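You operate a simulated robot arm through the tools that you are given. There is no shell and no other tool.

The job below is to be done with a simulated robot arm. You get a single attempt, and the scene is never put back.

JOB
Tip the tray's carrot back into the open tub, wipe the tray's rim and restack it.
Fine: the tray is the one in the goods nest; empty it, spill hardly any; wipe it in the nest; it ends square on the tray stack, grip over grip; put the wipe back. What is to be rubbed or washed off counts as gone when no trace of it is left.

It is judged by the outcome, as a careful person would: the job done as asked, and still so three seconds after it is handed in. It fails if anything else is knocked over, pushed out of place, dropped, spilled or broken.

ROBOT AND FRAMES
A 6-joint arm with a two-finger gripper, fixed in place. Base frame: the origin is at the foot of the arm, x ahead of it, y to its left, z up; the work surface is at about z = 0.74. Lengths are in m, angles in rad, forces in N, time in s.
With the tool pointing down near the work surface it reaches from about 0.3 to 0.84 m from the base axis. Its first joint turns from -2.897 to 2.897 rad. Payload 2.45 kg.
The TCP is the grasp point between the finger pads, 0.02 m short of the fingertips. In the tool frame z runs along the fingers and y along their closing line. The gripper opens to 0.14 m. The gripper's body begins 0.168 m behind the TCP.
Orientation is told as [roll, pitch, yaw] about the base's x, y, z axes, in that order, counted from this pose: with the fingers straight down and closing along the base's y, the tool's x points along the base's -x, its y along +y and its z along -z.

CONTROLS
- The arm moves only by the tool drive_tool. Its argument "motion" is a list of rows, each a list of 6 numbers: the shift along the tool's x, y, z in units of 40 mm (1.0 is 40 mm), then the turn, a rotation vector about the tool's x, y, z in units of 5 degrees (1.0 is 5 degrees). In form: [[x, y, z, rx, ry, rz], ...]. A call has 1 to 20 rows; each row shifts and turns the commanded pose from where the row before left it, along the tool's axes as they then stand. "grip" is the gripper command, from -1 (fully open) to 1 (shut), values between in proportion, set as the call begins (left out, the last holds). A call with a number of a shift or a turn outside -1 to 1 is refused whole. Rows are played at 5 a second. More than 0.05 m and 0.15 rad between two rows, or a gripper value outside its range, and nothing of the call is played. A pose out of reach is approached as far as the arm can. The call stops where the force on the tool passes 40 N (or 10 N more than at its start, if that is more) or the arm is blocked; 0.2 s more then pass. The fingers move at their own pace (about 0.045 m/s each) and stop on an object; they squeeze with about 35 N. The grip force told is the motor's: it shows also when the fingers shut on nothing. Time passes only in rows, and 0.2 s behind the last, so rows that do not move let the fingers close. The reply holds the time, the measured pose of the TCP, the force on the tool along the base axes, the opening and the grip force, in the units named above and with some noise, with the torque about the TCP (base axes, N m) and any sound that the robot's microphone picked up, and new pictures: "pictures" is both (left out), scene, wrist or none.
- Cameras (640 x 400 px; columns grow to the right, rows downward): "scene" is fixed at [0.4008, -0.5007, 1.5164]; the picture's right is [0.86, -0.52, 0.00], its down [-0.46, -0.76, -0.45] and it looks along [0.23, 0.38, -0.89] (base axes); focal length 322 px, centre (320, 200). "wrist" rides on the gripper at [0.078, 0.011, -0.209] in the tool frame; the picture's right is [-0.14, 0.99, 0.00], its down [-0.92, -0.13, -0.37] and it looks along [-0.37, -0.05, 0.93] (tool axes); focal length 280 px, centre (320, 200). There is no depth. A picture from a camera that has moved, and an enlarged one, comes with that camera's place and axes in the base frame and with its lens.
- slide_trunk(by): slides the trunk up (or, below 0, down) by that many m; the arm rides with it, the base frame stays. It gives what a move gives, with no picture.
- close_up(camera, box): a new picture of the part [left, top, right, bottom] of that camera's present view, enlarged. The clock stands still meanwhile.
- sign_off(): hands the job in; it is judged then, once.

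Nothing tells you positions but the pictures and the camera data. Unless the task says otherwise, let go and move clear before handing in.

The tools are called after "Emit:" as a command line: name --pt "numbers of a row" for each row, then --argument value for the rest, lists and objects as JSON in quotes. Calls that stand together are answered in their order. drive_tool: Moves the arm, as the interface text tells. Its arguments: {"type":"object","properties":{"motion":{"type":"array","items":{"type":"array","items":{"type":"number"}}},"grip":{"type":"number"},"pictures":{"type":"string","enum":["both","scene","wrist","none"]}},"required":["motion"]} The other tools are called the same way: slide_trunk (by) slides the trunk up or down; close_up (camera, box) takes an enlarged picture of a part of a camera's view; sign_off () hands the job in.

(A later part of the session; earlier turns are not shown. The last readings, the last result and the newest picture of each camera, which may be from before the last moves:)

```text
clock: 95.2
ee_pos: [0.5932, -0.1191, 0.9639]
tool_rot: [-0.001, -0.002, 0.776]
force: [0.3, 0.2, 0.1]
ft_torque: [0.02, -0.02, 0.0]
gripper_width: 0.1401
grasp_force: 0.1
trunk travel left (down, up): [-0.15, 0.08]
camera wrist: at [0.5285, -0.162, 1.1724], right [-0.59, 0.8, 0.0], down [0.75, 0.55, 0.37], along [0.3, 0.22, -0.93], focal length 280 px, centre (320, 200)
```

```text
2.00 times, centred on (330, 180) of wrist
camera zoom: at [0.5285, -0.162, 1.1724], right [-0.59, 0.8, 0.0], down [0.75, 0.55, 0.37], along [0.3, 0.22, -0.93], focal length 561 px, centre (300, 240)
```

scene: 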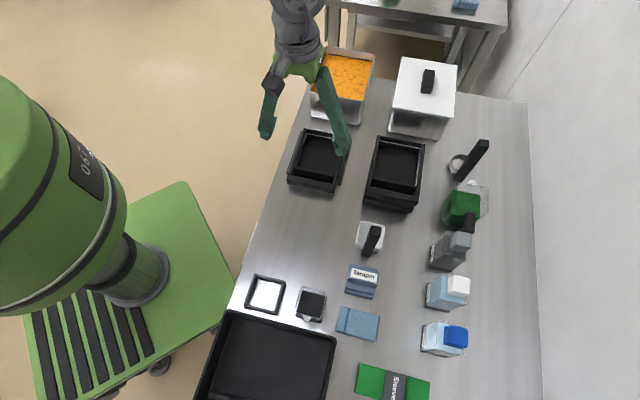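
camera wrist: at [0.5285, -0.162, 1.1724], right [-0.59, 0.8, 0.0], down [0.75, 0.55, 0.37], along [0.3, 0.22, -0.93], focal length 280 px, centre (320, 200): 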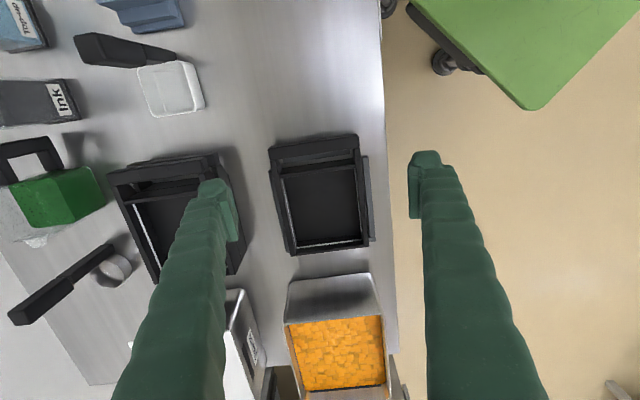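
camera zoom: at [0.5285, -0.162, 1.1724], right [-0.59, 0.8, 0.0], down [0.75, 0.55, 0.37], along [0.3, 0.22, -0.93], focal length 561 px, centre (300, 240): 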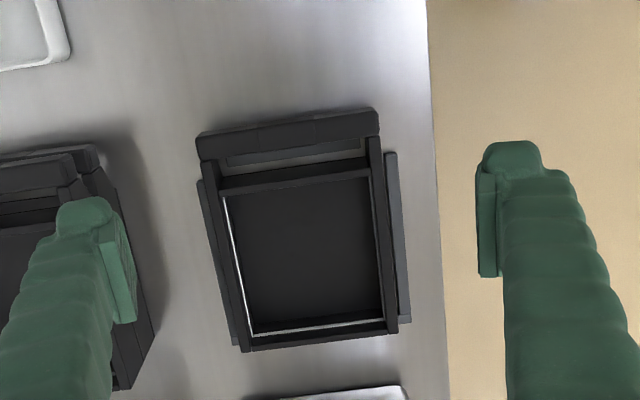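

The nest tray and the stack have the same yaw to within 0.2°, and the move from nest to stack is about (+0.143, -0.153). I'll take the tray by its sides again, slightly nearer its grip bar to stay within reach.

Emit:
drive_tool --pt "-0.66 -0.04 0 0 0 0" --pt "-0.66 -0.04 0 0 0 0" --pt "-0.68 -0.05 0 0 0 0" --pt "0 0 0.9 0 0 0" --pt "0 0 0.9 0 0 0" --pt "0 0 0.9 0 0 0" --pt "0 0 0.9 0 0 0" --pt "0 0 0.4 0 0 0" --pt "0 0 0 0 0 0" --grip -1

Emit:
close_up --camera "wrist" --box '[190, 30, 450, 280]'

```text
clock: 97.2
ee_pos: [0.6556, -0.0636, 0.8039]
tool_rot: [-0.003, -0.003, 0.776]
force: [0.2, 0.1, 0.1]
ft_torque: [0.02, -0.04, 0.0]
gripper_width: 0.1399
grasp_force: 0.1
trunk travel left (down, up): [-0.15, 0.08]
camera wrist: at [0.5917, -0.1091, 1.0126], right [-0.59, 0.8, 0.0], down [0.75, 0.55, 0.37], along [0.3, 0.22, -0.93], focal length 280 px, centre (320, 200)
```

scene: 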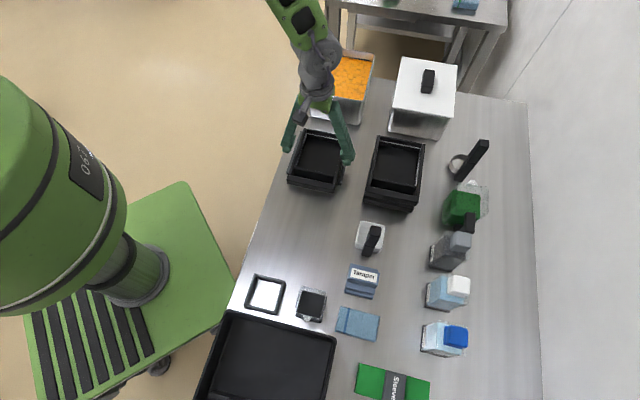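
wrist: 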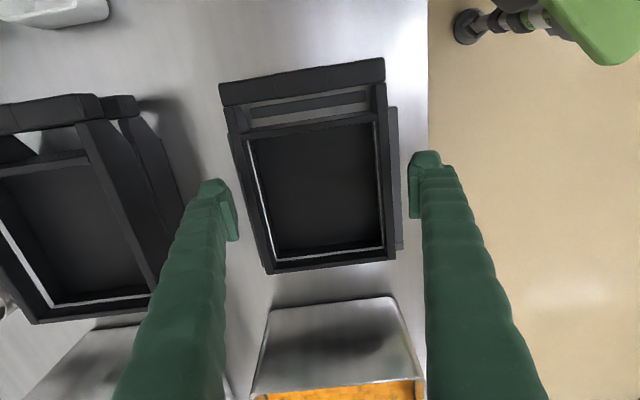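

```text
1.60 times, centred on (320, 155) of wrist
camera zoom: at [0.5917, -0.1091, 1.0126], right [-0.59, 0.8, 0.0], down [0.75, 0.55, 0.37], along [0.3, 0.22, -0.93], focal length 449 px, centre (320, 272)
```

zoom: 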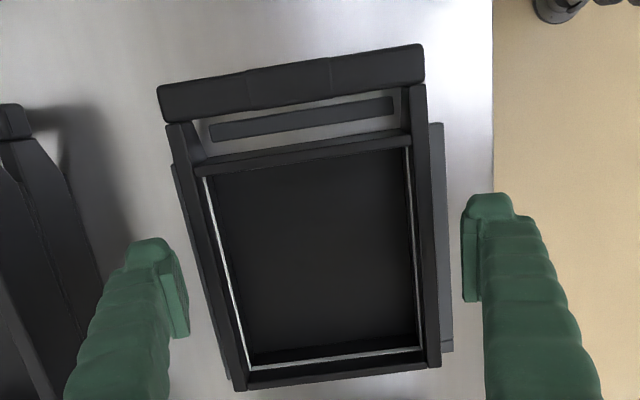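

The tray is centred between the fingers. I'll descend to grip height and close.

Emit:
drive_tool --pt "0 0 0.3 0 0 0" --pt "0 0 0.22 0 0 0" --pt "0 0 0 0 0 0" --pictures "none"

Emit:
drive_tool --pt "0 0 0 0 0 0" --pt "0 0 0 0 0 0" --pt "0 0 0 0 0 0" --grip 1 --pictures "none"

Emit:
close_up --camera "wrist" --box '[190, 30, 450, 280]'

```text
clock: 98.0
ee_pos: [0.6547, -0.0641, 0.7824]
tool_rot: [-0.002, -0.001, 0.774]
force: [0.5, 0.1, 0.3]
ft_torque: [0.02, 0.02, 0.02]
gripper_width: 0.1401
grasp_force: 0.0
trunk travel left (down, up): [-0.15, 0.08]
```

```text
clock: 98.8
ee_pos: [0.6568, -0.0634, 0.7945]
tool_rot: [-0.012, -0.007, 0.776]
force: [-17.7, 13.3, 82.4]
ft_torque: [2.16, 2.49, 0.21]
gripper_width: 0.105
grasp_force: 29.1
trunk travel left (down, up): [-0.15, 0.08]
stopped in row 3: the force on the tool passed its limit at 46 N (the readings are from after the stop); the commanded pose is now the measured one
```

```text
1.60 times, centred on (320, 155) of wrist
camera zoom: at [0.5905, -0.1082, 1.0032], right [-0.6, 0.8, -0.01], down [0.74, 0.56, 0.38], along [0.31, 0.22, -0.93], focal length 449 px, centre (320, 272)
```

zoom: 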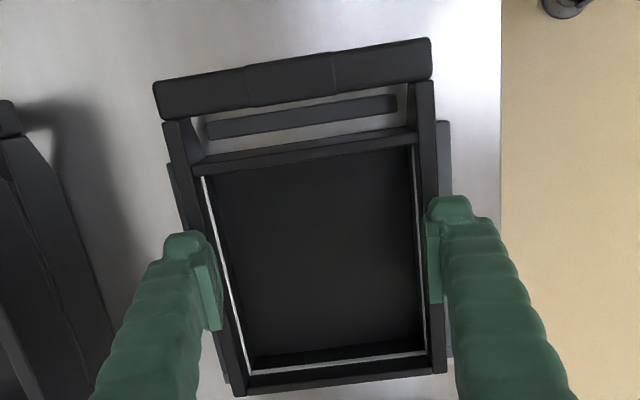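

The fingers slipped up over the rim edges and are pressing down on the tray. I'll relieve that immediately by raising straight up.

Emit:
drive_tool --pt "0 0 -0.3 0 0 0" --pt "0 0 -0.3 0 0 0" --pt "0 0 0 0 0 0"

Emit:
close_up --camera "scene" --box '[270, 110, 370, 210]'

Emit:
close_up --camera "wrist" --box '[190, 30, 450, 280]'

```text
clock: 99.6
ee_pos: [0.6585, -0.066, 0.8077]
tool_rot: [-0.006, -0.003, 0.777]
force: [-0.5, 0.1, -0.1]
ft_torque: [0.05, 0.04, -0.02]
gripper_width: 0.0
grasp_force: 4.0
trunk travel left (down, up): [-0.15, 0.08]
camera wrist: at [0.5938, -0.111, 1.0166], right [-0.6, 0.8, -0.01], down [0.74, 0.55, 0.37], along [0.3, 0.22, -0.93], focal length 280 px, centre (320, 200)
```

scene: 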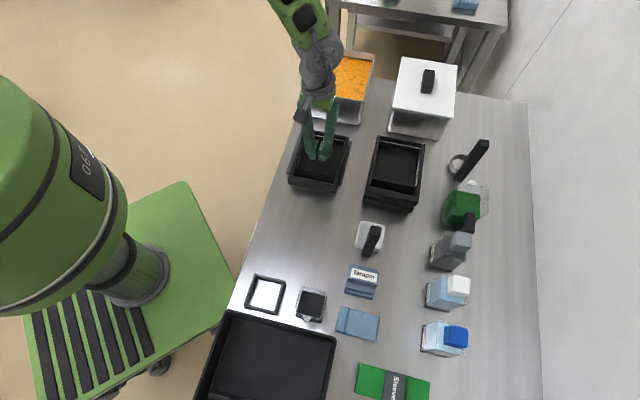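
wrist: 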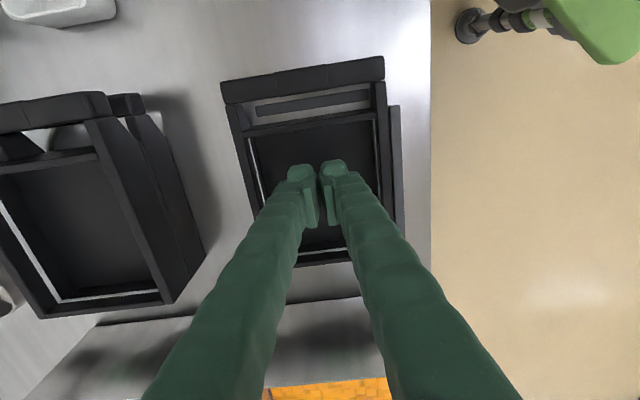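

```text
4.00 times, centred on (320, 160) of scene
camera zoom: at [0.4008, -0.5007, 1.5164], right [0.86, -0.52, 0.0], down [-0.46, -0.76, -0.45], along [0.23, 0.38, -0.89], focal length 1289 px, centre (320, 360)
```

zoom: 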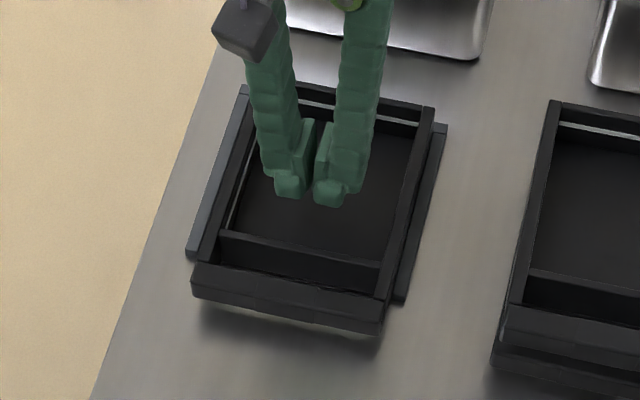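

```text
1.60 times, centred on (320, 155) of wrist
camera zoom: at [0.5938, -0.111, 1.0166], right [-0.6, 0.8, -0.01], down [0.74, 0.55, 0.37], along [0.3, 0.22, -0.93], focal length 449 px, centre (320, 272)
```

zoom: 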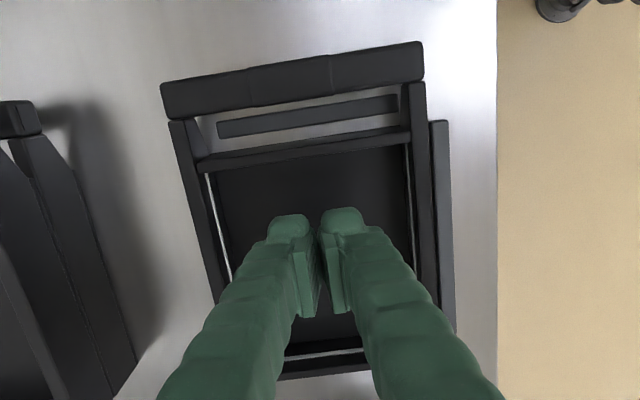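

The fingers came free and closed in the air above the tray. The tray is still seated in the nest and looks undisturbed. The overlap was too shallow, so I'll raise, reopen and check the tray before gripping deeper.

Emit:
drive_tool --pt "0 0 -0.5 0 0 0" --pt "0 0 -0.5 0 0 0" --pt "0 0 0 0 0 0" --pt "0 0 0 0 0 0" --pt "0 0 0 0 0 0" --pt "0 0 0 0 0 0" --pt "0 0 0 0 0 0" --pt "0 0 0 0 0 0" --pt "0 0 0 0 0 0" --grip -1

Emit:
close_up --camera "scene" --box '[280, 120, 360, 200]'

Emit:
close_up --camera "wrist" --box '[190, 30, 450, 280]'

Emit:
close_up --camera "scene" --box '[284, 160, 344, 200]'

```text
clock: 101.6
ee_pos: [0.6579, -0.0652, 0.8487]
tool_rot: [-0.008, -0.003, 0.777]
force: [-0.1, 0.2, 0.2]
ft_torque: [-0.04, 0.0, -0.01]
gripper_width: 0.1402
grasp_force: 0.1
trunk travel left (down, up): [-0.15, 0.08]
camera wrist: at [0.5931, -0.1102, 1.0583], right [-0.6, 0.8, -0.01], down [0.74, 0.55, 0.37], along [0.3, 0.22, -0.93], focal length 280 px, centre (320, 200)
```

scene: 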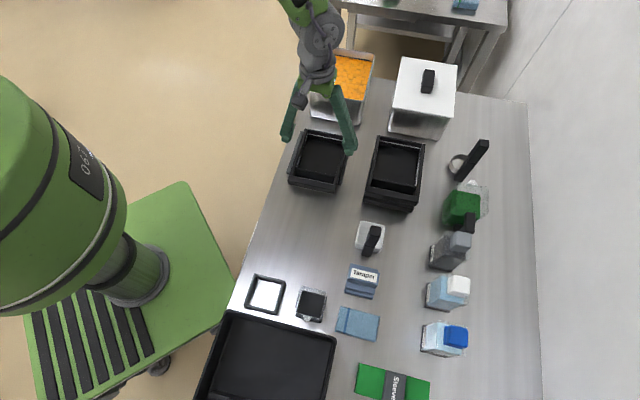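
wrist: 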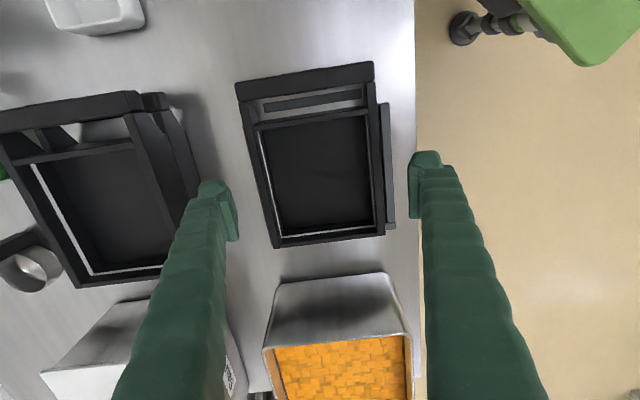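

```text
5.00 times, centred on (320, 160) of scene
camera zoom: at [0.4008, -0.5007, 1.5164], right [0.86, -0.52, 0.0], down [-0.46, -0.76, -0.45], along [0.23, 0.38, -0.89], focal length 1611 px, centre (320, 400)
```

zoom: 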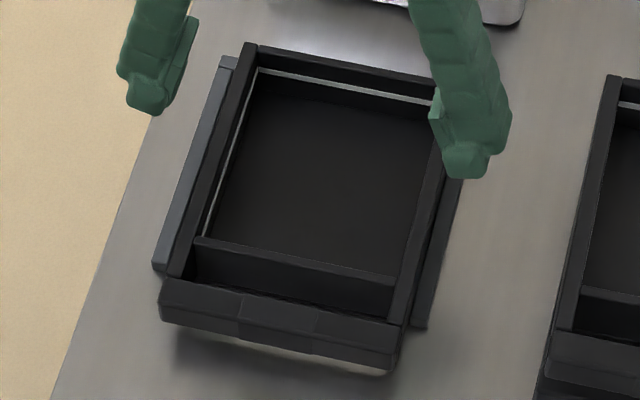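

```text
1.60 times, centred on (320, 155) of wrist
camera zoom: at [0.5931, -0.1102, 1.0583], right [-0.6, 0.8, -0.01], down [0.74, 0.55, 0.37], along [0.3, 0.22, -0.93], focal length 449 px, centre (320, 272)
```

zoom: 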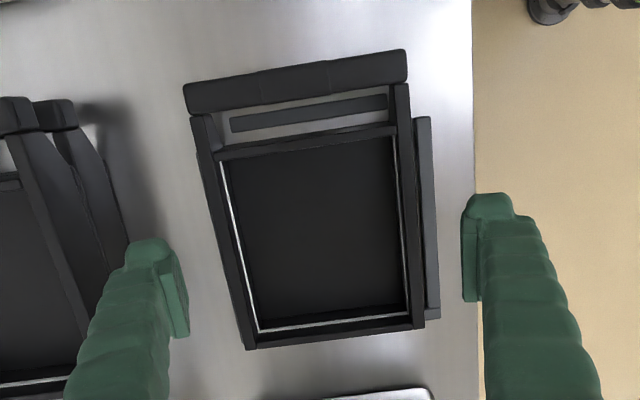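

```text
10.00 times, centred on (314, 180) of scene
camera zoom: at [0.4008, -0.5007, 1.5164], right [0.86, -0.52, 0.0], down [-0.46, -0.76, -0.45], along [0.23, 0.38, -0.89], focal length 3222 px, centre (380, 400)
```

zoom: 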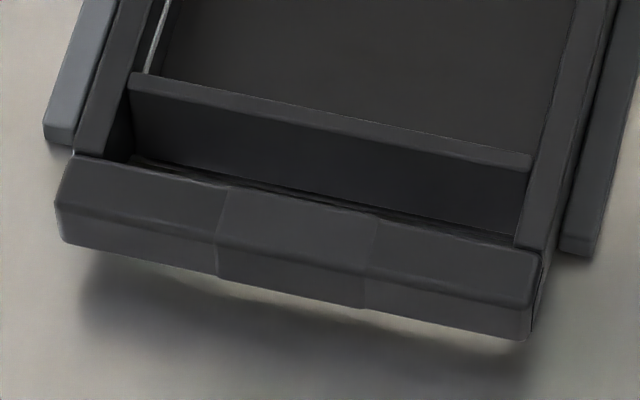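

The tray has only moved about 3 mm sideways, flush with the right rail, and is still seated. I'll level out a small tool roll, recentre and go down deeper than before in careful steps.

Emit:
drive_tool --pt "0 0.045 0 -0.092 0.034 0.02" --pt "0 0 0.6 0 0 0" --pt "0 0 0.6 0 0 0" --pt "0 0 0.5 0 0 0" --pt "0 0 0 0 0 0" --pictures "none"

Emit:
close_up --camera "wrist" --box '[190, 30, 450, 280]'

Emit:
close_up --camera "scene" --box '[280, 120, 360, 200]'

```text
clock: 102.8
ee_pos: [0.6565, -0.0636, 0.7822]
tool_rot: [0.0, -0.003, 0.774]
force: [-1.4, 0.7, 8.9]
ft_torque: [-0.42, -0.32, -0.1]
gripper_width: 0.1402
grasp_force: 0.1
trunk travel left (down, up): [-0.15, 0.08]
```

```text
1.60 times, centred on (320, 155) of wrist
camera zoom: at [0.5924, -0.1086, 0.991], right [-0.59, 0.8, 0.0], down [0.75, 0.55, 0.37], along [0.3, 0.22, -0.93], focal length 449 px, centre (320, 272)
```

zoom: 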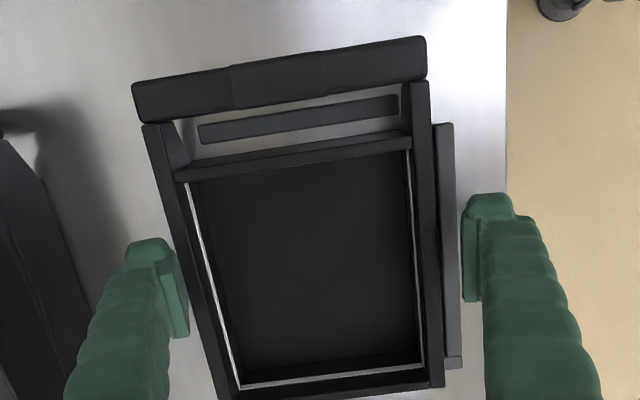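

```text
5.00 times, centred on (320, 160) of scene
camera zoom: at [0.4008, -0.5007, 1.5164], right [0.86, -0.52, 0.0], down [-0.46, -0.76, -0.45], along [0.23, 0.38, -0.89], focal length 1611 px, centre (320, 400)
```

zoom: 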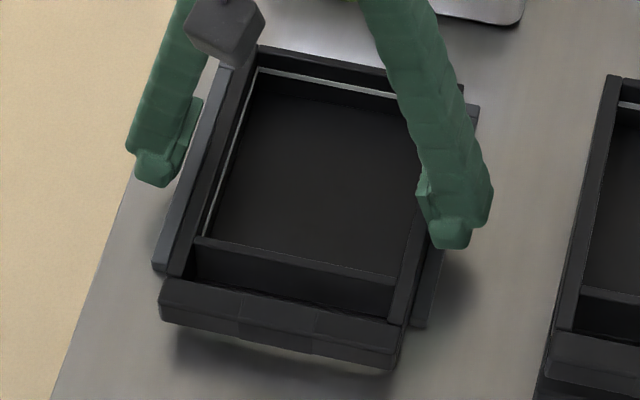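

The left finger is brushing the tray's side because my correction went the wrong way. I'll shift back about 4.5 mm and recheck.

Emit:
drive_tool --pt "0 -0.06 -0.05 0 0 0" --pt "0 -0.055 0 0 0 0" --pt "0 0 0 0 0 0" --pictures "none"

Emit:
close_up --camera "wrist" --box '[190, 30, 450, 280]'

```text
clock: 103.6
ee_pos: [0.6593, -0.0669, 0.7837]
tool_rot: [0.004, 0.0, 0.778]
force: [0.2, 0.5, -0.1]
ft_torque: [0.01, 0.02, -0.01]
gripper_width: 0.14
grasp_force: 0.2
trunk travel left (down, up): [-0.15, 0.08]
```

```text
1.60 times, centred on (320, 155) of wrist
camera zoom: at [0.5961, -0.112, 0.9924], right [-0.59, 0.8, 0.0], down [0.75, 0.55, 0.37], along [0.3, 0.22, -0.93], focal length 449 px, centre (320, 272)
```

zoom: 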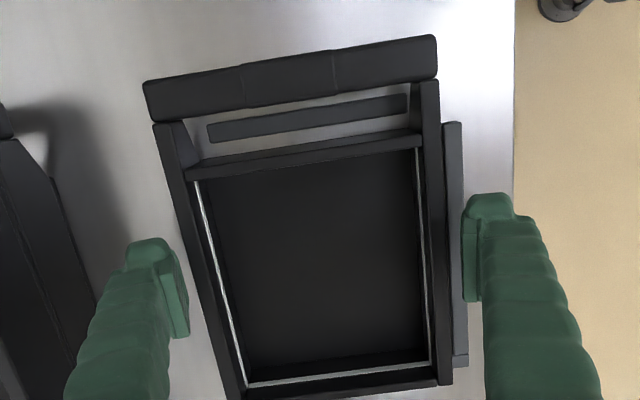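

Now it's centred. I'll lower the last centimetre in two steps.

Emit:
drive_tool --pt "0 0 0.15 0 0 0" --pt "0 0 0 0 0 0" --pictures "none"

Emit:
drive_tool --pt "0 0 0.1 0 0 0" --pt "0 0 0 0 0 0" --pictures "none"

```text
clock: 104.2
ee_pos: [0.6589, -0.066, 0.7779]
tool_rot: [0.002, -0.001, 0.775]
force: [-0.1, 0.1, 0.4]
ft_torque: [0.0, -0.02, 0.02]
gripper_width: 0.14
grasp_force: 0.1
trunk travel left (down, up): [-0.15, 0.08]
```

```text
clock: 104.8
ee_pos: [0.6611, -0.0666, 0.7727]
tool_rot: [0.003, -0.002, 0.775]
force: [-0.4, 0.1, 0.6]
ft_torque: [0.01, -0.01, -0.01]
gripper_width: 0.1401
grasp_force: 0.0
trunk travel left (down, up): [-0.15, 0.08]
```

At z ≈ 0.773 there's no contact and the overlap is deeper than before. I'll close only part way first, to confirm the pads hold on the sides.

Emit:
drive_tool --pt "0 0 0 0 0 0" --pt "0 0 0 0 0 0" --grip -0.8 --pictures "none"

```text
clock: 105.4
ee_pos: [0.6595, -0.0656, 0.7738]
tool_rot: [0.001, -0.001, 0.776]
force: [0.8, -0.2, 0.1]
ft_torque: [0.02, 0.02, 0.03]
gripper_width: 0.1313
grasp_force: 33.6
trunk travel left (down, up): [-0.15, 0.08]
```

Holding at 131 mm with 34 N. I'll keep this limited closing and test-lift 1 cm.

Emit:
drive_tool --pt "0 0 0 0 0 0" --pt "0 0 -0.1 0 0 0" --pt "0 0 -0.2 0 0 0" --pt "0 0 0 0 0 0"

Emit:
close_up --camera "wrist" --box '[190, 30, 450, 280]'

Emit:
close_up --camera "scene" --box '[280, 120, 360, 200]'

```text
clock: 106.4
ee_pos: [0.6595, -0.0665, 0.7846]
tool_rot: [0.001, -0.001, 0.775]
force: [0.9, 0.3, -1.5]
ft_torque: [-0.01, -0.02, -0.05]
gripper_width: 0.131
grasp_force: 34.6
trunk travel left (down, up): [-0.15, 0.08]
camera wrist: at [0.5962, -0.1121, 0.9949], right [-0.59, 0.8, 0.0], down [0.75, 0.55, 0.37], along [0.3, 0.22, -0.93], focal length 280 px, centre (320, 200)
```

scene: 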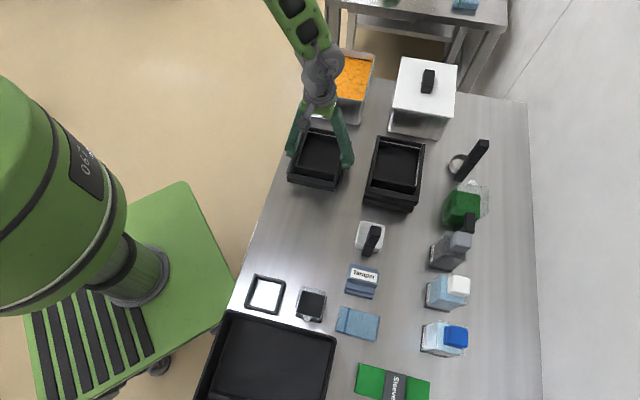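
wrist: 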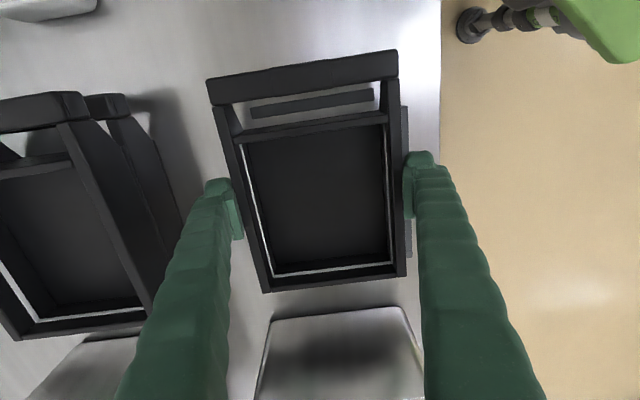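

```text
1.60 times, centred on (320, 155) of wrist
camera zoom: at [0.5962, -0.1121, 0.9949], right [-0.59, 0.8, 0.0], down [0.75, 0.55, 0.37], along [0.3, 0.22, -0.93], focal length 449 px, centre (320, 272)
```

zoom: 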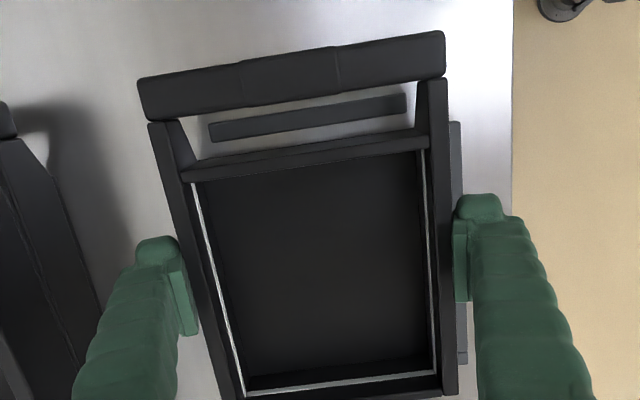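

```text
5.00 times, centred on (320, 160) of scene
camera zoom: at [0.4008, -0.5007, 1.5164], right [0.86, -0.52, 0.0], down [-0.46, -0.76, -0.45], along [0.23, 0.38, -0.89], focal length 1611 px, centre (320, 400)
```

zoom: 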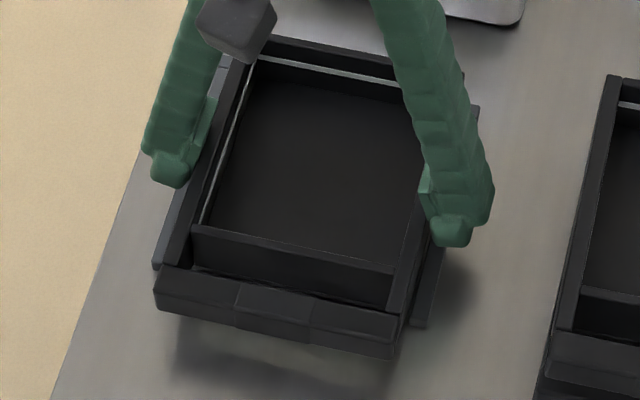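

Held firmly. I'll take precise close-ups of the held tray's corners to find its pose in the gripper.

Emit:
close_up --camera "wrist" --box '[195, 40, 315, 140]'

Emit:
close_up --camera "wrist" --box '[310, 30, 430, 130]'

Emit:
close_up --camera "wrist" --box '[220, 220, 340, 320]'

Emit:
close_up --camera "wrist" --box '[320, 210, 440, 310]'

```text
4.00 times, centred on (255, 90) of wrist
camera zoom: at [0.5962, -0.1121, 0.9949], right [-0.59, 0.8, 0.0], down [0.75, 0.55, 0.37], along [0.3, 0.22, -0.93], focal length 1122 px, centre (580, 640)
```

zoom: 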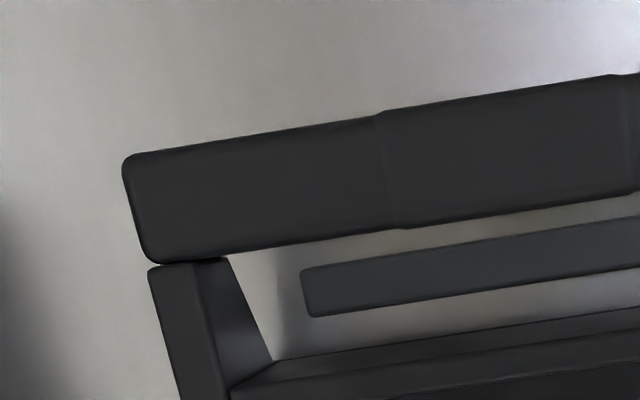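

```text
4.00 times, centred on (370, 80) of wrist
camera zoom: at [0.5962, -0.1121, 0.9949], right [-0.59, 0.8, 0.0], down [0.75, 0.55, 0.37], along [0.3, 0.22, -0.93], focal length 1122 px, centre (120, 680)
```

zoom: 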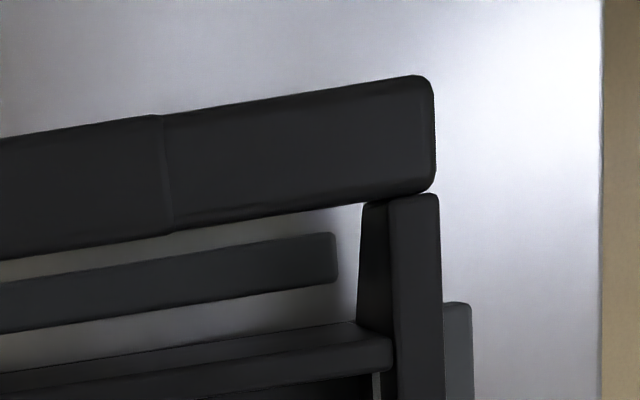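

```text
4.00 times, centred on (280, 270) of wrist
camera zoom: at [0.5962, -0.1121, 0.9949], right [-0.59, 0.8, 0.0], down [0.75, 0.55, 0.37], along [0.3, 0.22, -0.93], focal length 1122 px, centre (480, -80)
```

zoom: 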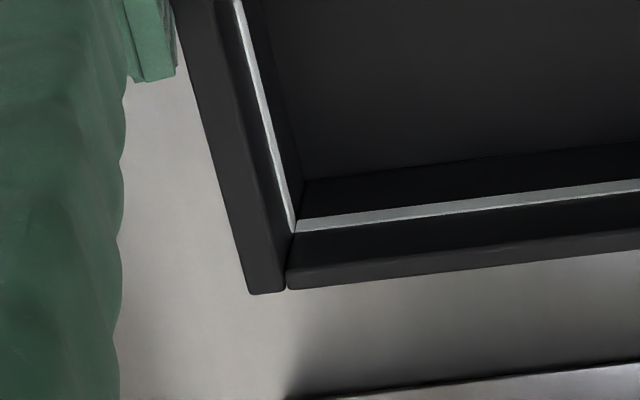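

```text
4.00 times, centred on (380, 260) of wrist
camera zoom: at [0.5962, -0.1121, 0.9949], right [-0.59, 0.8, 0.0], down [0.75, 0.55, 0.37], along [0.3, 0.22, -0.93], focal length 1122 px, centre (80, -40)
```

zoom: 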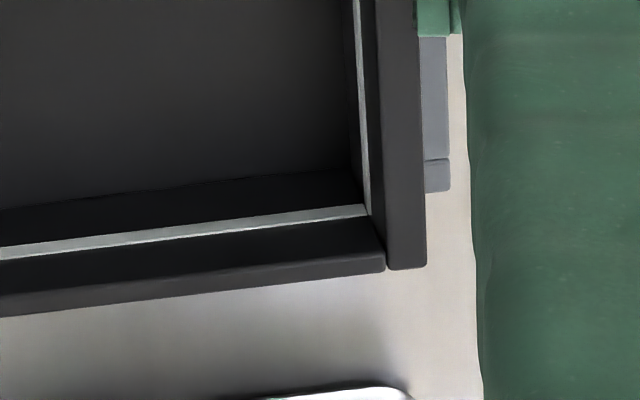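

The held tray is square and centred in the gripper, with the same yaw as the stack. The matching position over the stack is about (0.801, -0.218), with touchdown near z ≈ 0.856. I'll lift high and carry it over.

Emit:
drive_tool --pt "0 0 -0.4 0 0 0" --pt "0 0 -0.8 0 0 0" --pt "0 0 -0.8 0 0 0" --pt "0 0 -0.8 0 0 0" --pt "0 0 -0.8 0 0 0" --pt "0 0 -0.6 0 0 0" --pt "0.02 -0.5 0 0 0 0" --pt "0.02 -0.85 0 0 0 0" --pt "0.02 -0.85 0 0 0 0" --pt "0.02 -0.85 0 0 0 0" --pt "0.02 -0.85 0 0 0 0" --pt "0.02 -0.8 0 0 0 0" --pt "0.005 -0.48 0 0 0 0" --pt "0 0 0 0 0 0"

Emit:
close_up --camera "wrist" --box '[150, 30, 450, 300]'

Emit:
close_up --camera "scene" --box '[330, 80, 470, 220]'

```text
clock: 109.4
ee_pos: [0.8014, -0.2188, 0.9527]
tool_rot: [0.003, -0.001, 0.774]
force: [0.3, 1.1, -0.7]
ft_torque: [0.02, 0.01, -0.02]
gripper_width: 0.1305
grasp_force: 35.3
trunk travel left (down, up): [-0.15, 0.08]
camera wrist: at [0.7378, -0.2649, 1.1625], right [-0.59, 0.8, 0.0], down [0.75, 0.55, 0.37], along [0.3, 0.22, -0.93], focal length 280 px, centre (320, 200)
```

scene: 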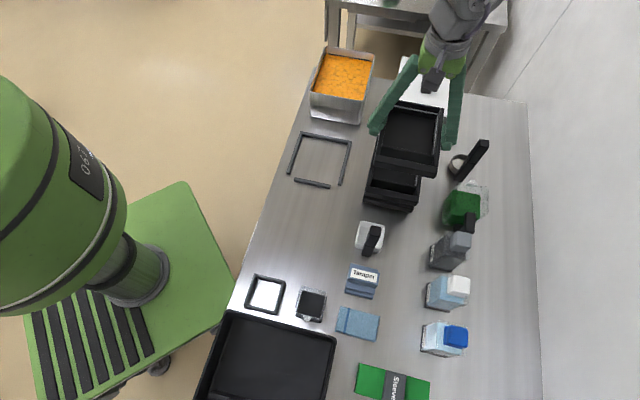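
wrist: 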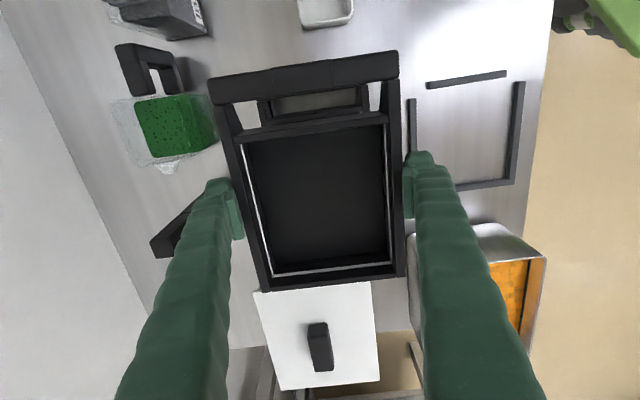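

```text
1.48 times, centred on (300, 165) of wrist
camera zoom: at [0.7378, -0.2649, 1.1625], right [-0.59, 0.8, 0.0], down [0.75, 0.55, 0.37], along [0.3, 0.22, -0.93], focal length 415 px, centre (350, 252)
```

zoom: 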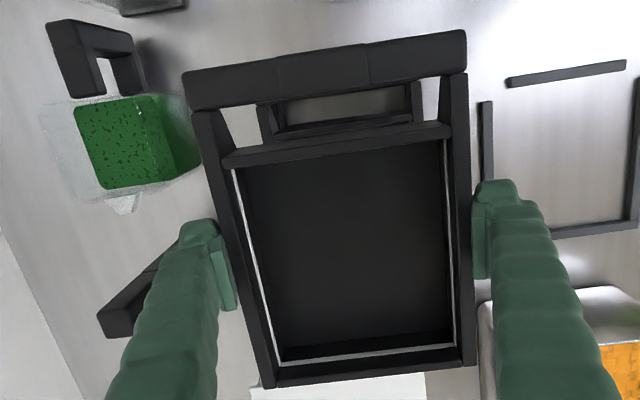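

```text
2.86 times, centred on (400, 150) of scene
camera zoom: at [0.4008, -0.5007, 1.5164], right [0.86, -0.52, 0.0], down [-0.46, -0.76, -0.45], along [0.23, 0.38, -0.89], focal length 921 px, centre (91, 343)
```

zoom: 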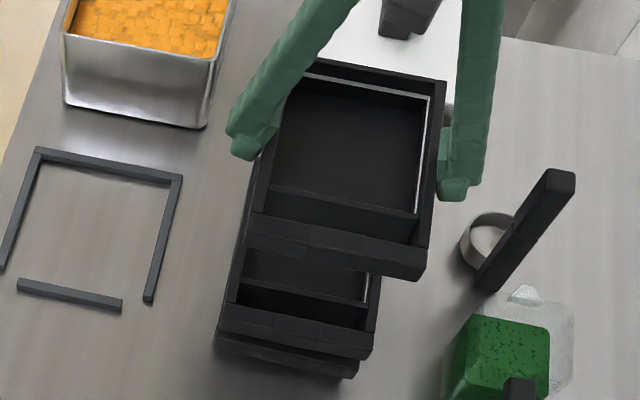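

The tray is over the stack, the arm reaches fully, and there's about 6 cm to the lidded tub. I'll lower to about 1 cm above the stack and check alignment.

Emit:
drive_tool --pt "0 0 0.6 0 0 0" --pt "0 0 0.6 0 0 0" --pt "0 0 0.5 0 0 0" --pt "0 0 0.4 0 0 0" --pt "0 0 0 0 0 0"

Emit:
close_up --camera "scene" --box '[355, 120, 445, 220]'

Emit:
close_up --camera "scene" --box '[360, 170, 430, 220]'

Emit:
close_up --camera "wrist" --box '[195, 30, 415, 150]'

```text
clock: 110.6
ee_pos: [0.8003, -0.2195, 0.869]
tool_rot: [0.003, -0.002, 0.776]
force: [-0.8, -0.2, -0.2]
ft_torque: [-0.03, 0.0, 0.0]
gripper_width: 0.1302
grasp_force: 35.2
trunk travel left (down, up): [-0.15, 0.08]
camera wrist: at [0.7377, -0.2643, 1.0787], right [-0.59, 0.8, 0.0], down [0.75, 0.55, 0.37], along [0.3, 0.22, -0.93], focal length 280 px, centre (320, 200)
```

scene: 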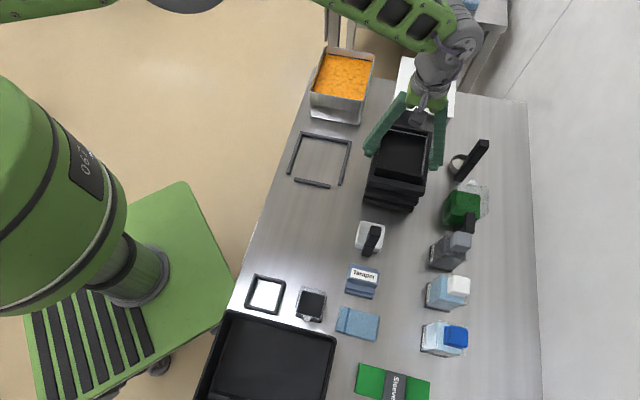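
wrist: 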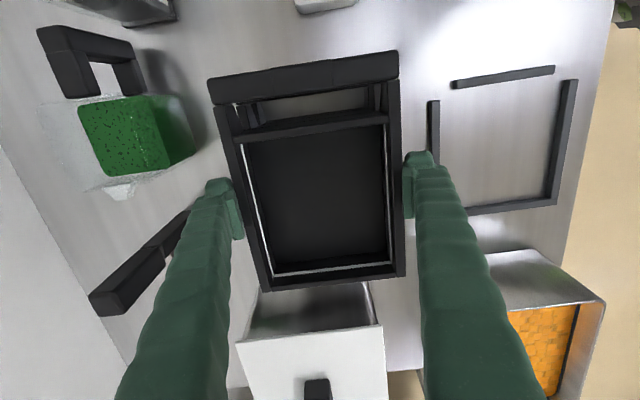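

```text
4.00 times, centred on (400, 170) of scene
camera zoom: at [0.4008, -0.5007, 1.5164], right [0.86, -0.52, 0.0], down [-0.46, -0.76, -0.45], along [0.23, 0.38, -0.89], focal length 1289 px, centre (0, 320)
```

zoom: 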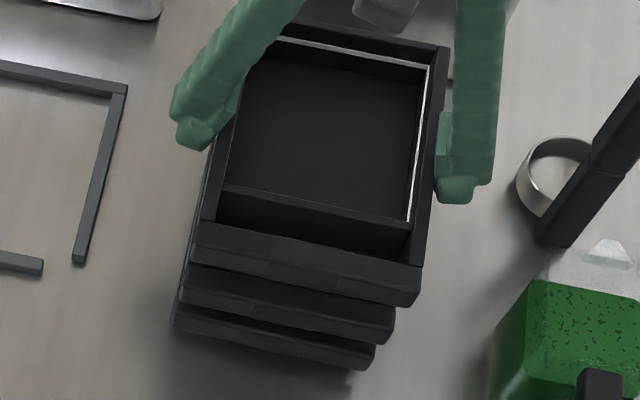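

```text
8.00 times, centred on (395, 195) of scene
camera zoom: at [0.4008, -0.5007, 1.5164], right [0.86, -0.52, 0.0], down [-0.46, -0.76, -0.45], along [0.23, 0.38, -0.89], focal length 2578 px, centre (-280, 240)
```

zoom: 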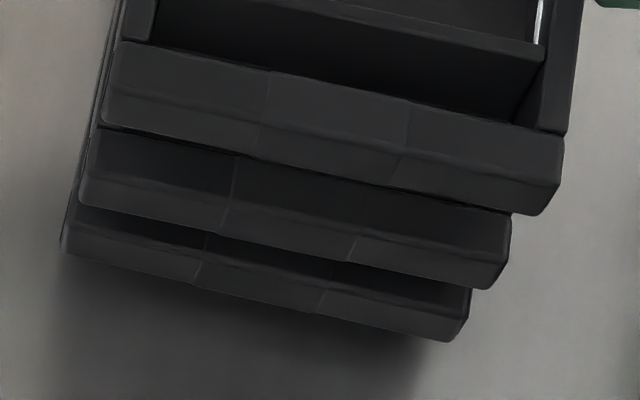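

```text
2.91 times, centred on (305, 90) of wrist
camera zoom: at [0.7377, -0.2643, 1.0787], right [-0.59, 0.8, 0.0], down [0.75, 0.55, 0.37], along [0.3, 0.22, -0.93], focal length 816 px, centre (364, 520)
```

zoom: 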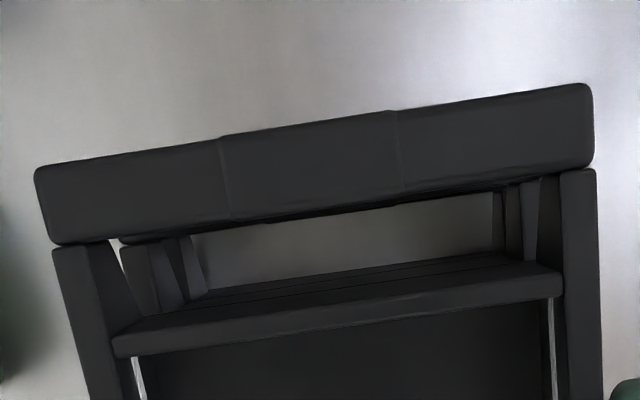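

The held bar lines up with the stack's bars to about 1 mm. I'll lower in small steps until it seats.

Emit:
drive_tool --pt "0 0 0.12 0 0 0" --pt "0 0 0.1 0 0 0" --pt "0 0 0 0 0 0" --pictures "none"

Emit:
drive_tool --pt "0 0 0.06 0 0 0" --pt "0 0 0 0 0 0" --pictures "none"

```text
clock: 111.4
ee_pos: [0.8014, -0.2188, 0.8601]
tool_rot: [0.001, -0.002, 0.774]
force: [0.0, -1.1, -0.1]
ft_torque: [-0.03, 0.01, 0.01]
gripper_width: 0.1301
grasp_force: 34.9
trunk travel left (down, up): [-0.15, 0.08]
```

```text
clock: 112.0
ee_pos: [0.8008, -0.2191, 0.858]
tool_rot: [0.003, 0.0, 0.776]
force: [-0.5, 0.5, -0.7]
ft_torque: [0.0, 0.02, 0.02]
gripper_width: 0.13
grasp_force: 35.3
trunk travel left (down, up): [-0.15, 0.08]
```

Emit:
drive_tool --pt "0 0 0.06 0 0 0" --pt "0 0 0 0 0 0" --pictures "none"

Emit:
drive_tool --pt "0 0 0.05 0 0 0" --pt "0 0 0 0 0 0" --pictures "none"

```text
clock: 112.6
ee_pos: [0.8012, -0.2183, 0.8563]
tool_rot: [0.001, 0.001, 0.775]
force: [0.1, 0.5, -1.3]
ft_torque: [-0.02, 0.03, -0.01]
gripper_width: 0.1299
grasp_force: 34.8
trunk travel left (down, up): [-0.15, 0.08]
```

```text
clock: 113.2
ee_pos: [0.8012, -0.2195, 0.855]
tool_rot: [0.0, -0.002, 0.774]
force: [-0.2, -0.2, 5.0]
ft_torque: [0.06, 0.17, -0.02]
gripper_width: 0.1297
grasp_force: 35.0
trunk travel left (down, up): [-0.15, 0.08]
```

Touchdown came at z ≈ 0.855, as predicted. I'll verify the alignment before releasing.

Emit:
close_up --camera "scene" --box '[360, 170, 430, 220]'

Emit:
close_up --camera "scene" --box '[355, 120, 445, 220]'

Emit:
close_up --camera "wrist" --box '[195, 30, 415, 150]'

```text
8.00 times, centred on (395, 195) of scene
camera zoom: at [0.4008, -0.5007, 1.5164], right [0.86, -0.52, 0.0], down [-0.46, -0.76, -0.45], along [0.23, 0.38, -0.89], focal length 2578 px, centre (-280, 240)
```

zoom: 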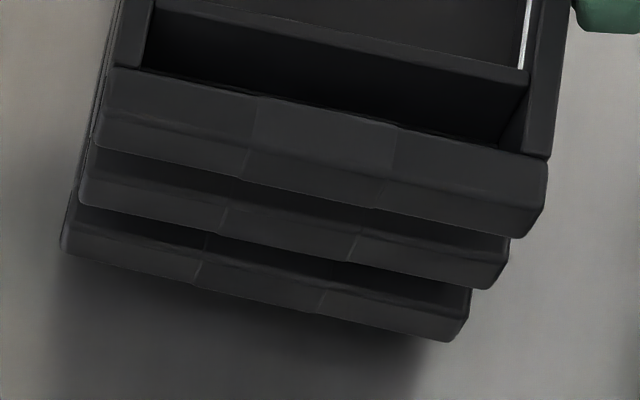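

```text
4.00 times, centred on (400, 170) of scene
camera zoom: at [0.4008, -0.5007, 1.5164], right [0.86, -0.52, 0.0], down [-0.46, -0.76, -0.45], along [0.23, 0.38, -0.89], focal length 1289 px, centre (0, 320)
```

zoom: 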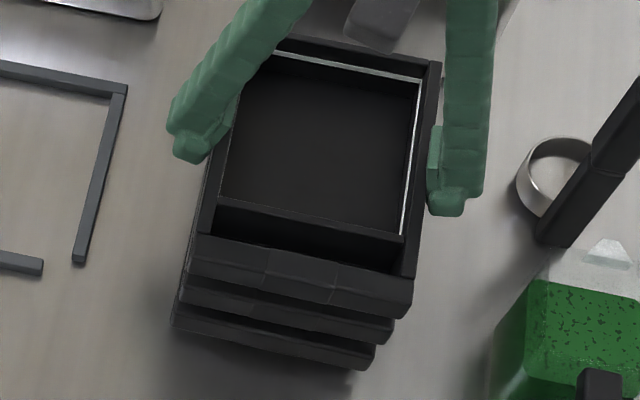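

```text
2.91 times, centred on (305, 90) of wrist
camera zoom: at [0.7374, -0.2638, 1.0642], right [-0.59, 0.8, 0.0], down [0.75, 0.55, 0.37], along [0.3, 0.22, -0.93], focal length 816 px, centre (364, 520)
```

zoom: 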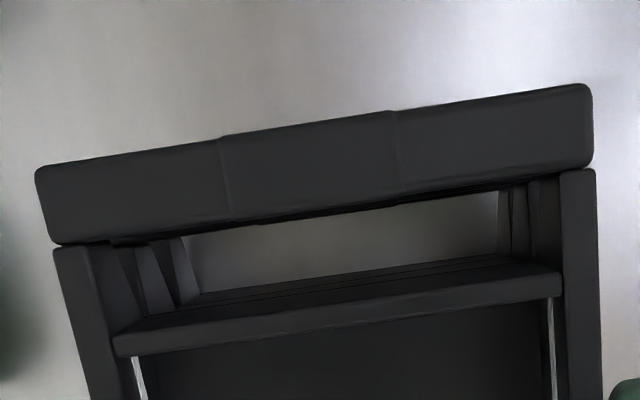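

All three bars step evenly, so the tray sits square with grip over grip. I'm releasing and rising straight up.

Emit:
drive_tool --pt "0 0 0 0 0 0" --pt "0 0 0 0 0 0" --pt "0 0 0 0 0 0" --grip -1 --pictures "none"

Emit:
drive_tool --pt "0 0 -0.2 0 0 0" --pt "0 0 -0.4 0 0 0" --pt "0 0 -0.8 0 0 0" --pt "0 0 -0.9 0 0 0" --pt "0 0 -0.9 0 0 0" --pt "0 0 -0.6 0 0 0" --pt "0 0 0 0 0 0"

Emit:
close_up --camera "scene" --box '[355, 120, 445, 220]'

Emit:
close_up --camera "wrist" --box '[200, 40, 440, 270]'

```text
clock: 114.0
ee_pos: [0.8002, -0.2188, 0.8539]
tool_rot: [0.003, -0.003, 0.774]
force: [-0.8, -0.1, -0.1]
ft_torque: [0.05, 0.0, -0.01]
gripper_width: 0.1401
grasp_force: 0.0
trunk travel left (down, up): [-0.15, 0.08]
```

```text
clock: 115.6
ee_pos: [0.801, -0.2191, 1.0058]
tool_rot: [0.001, -0.002, 0.774]
force: [-0.1, 0.2, 0.1]
ft_torque: [-0.03, -0.01, 0.0]
gripper_width: 0.14
grasp_force: 0.0
trunk travel left (down, up): [-0.15, 0.08]
camera wrist: at [0.7376, -0.2648, 1.2149], right [-0.59, 0.8, 0.0], down [0.75, 0.55, 0.37], along [0.3, 0.22, -0.93], focal length 280 px, centre (320, 200)
```

scene: 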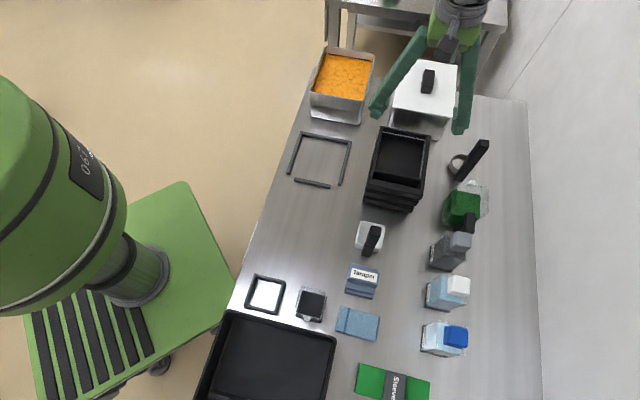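
wrist: 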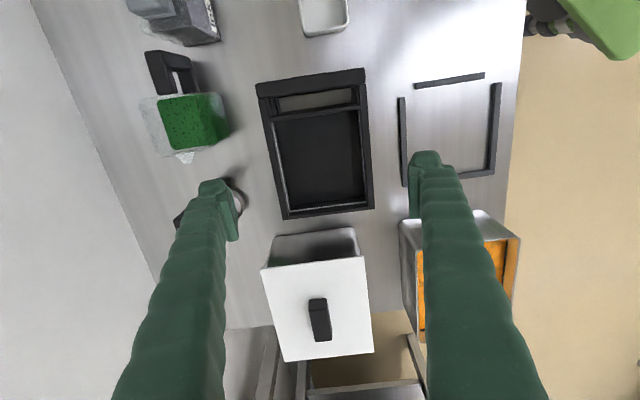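

```text
4.00 times, centred on (400, 170) of scene
camera zoom: at [0.4008, -0.5007, 1.5164], right [0.86, -0.52, 0.0], down [-0.46, -0.76, -0.45], along [0.23, 0.38, -0.89], focal length 1289 px, centre (0, 320)
```

zoom: 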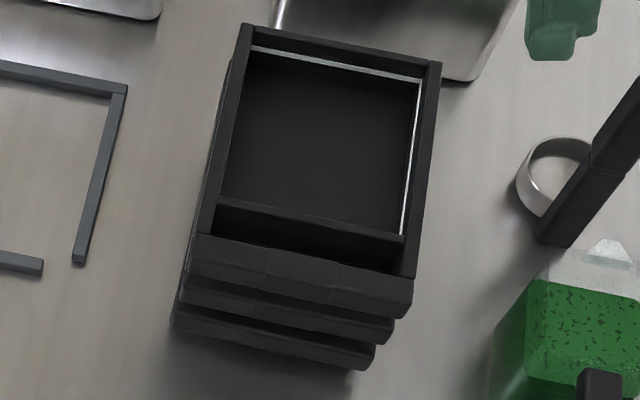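

```text
1.74 times, centred on (320, 155) of wrist
camera zoom: at [0.7376, -0.2648, 1.2149], right [-0.59, 0.8, 0.0], down [0.75, 0.55, 0.37], along [0.3, 0.22, -0.93], focal length 488 px, centre (320, 278)
```

zoom: 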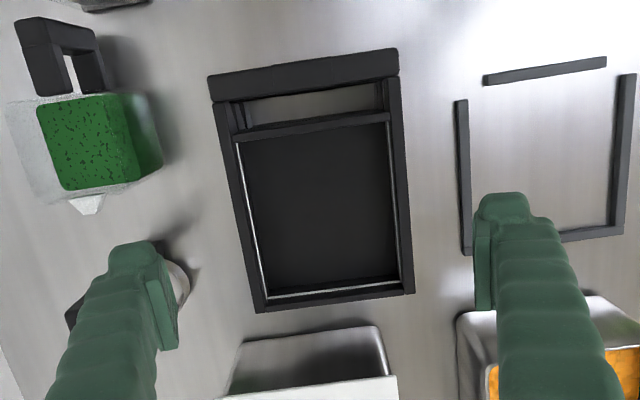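

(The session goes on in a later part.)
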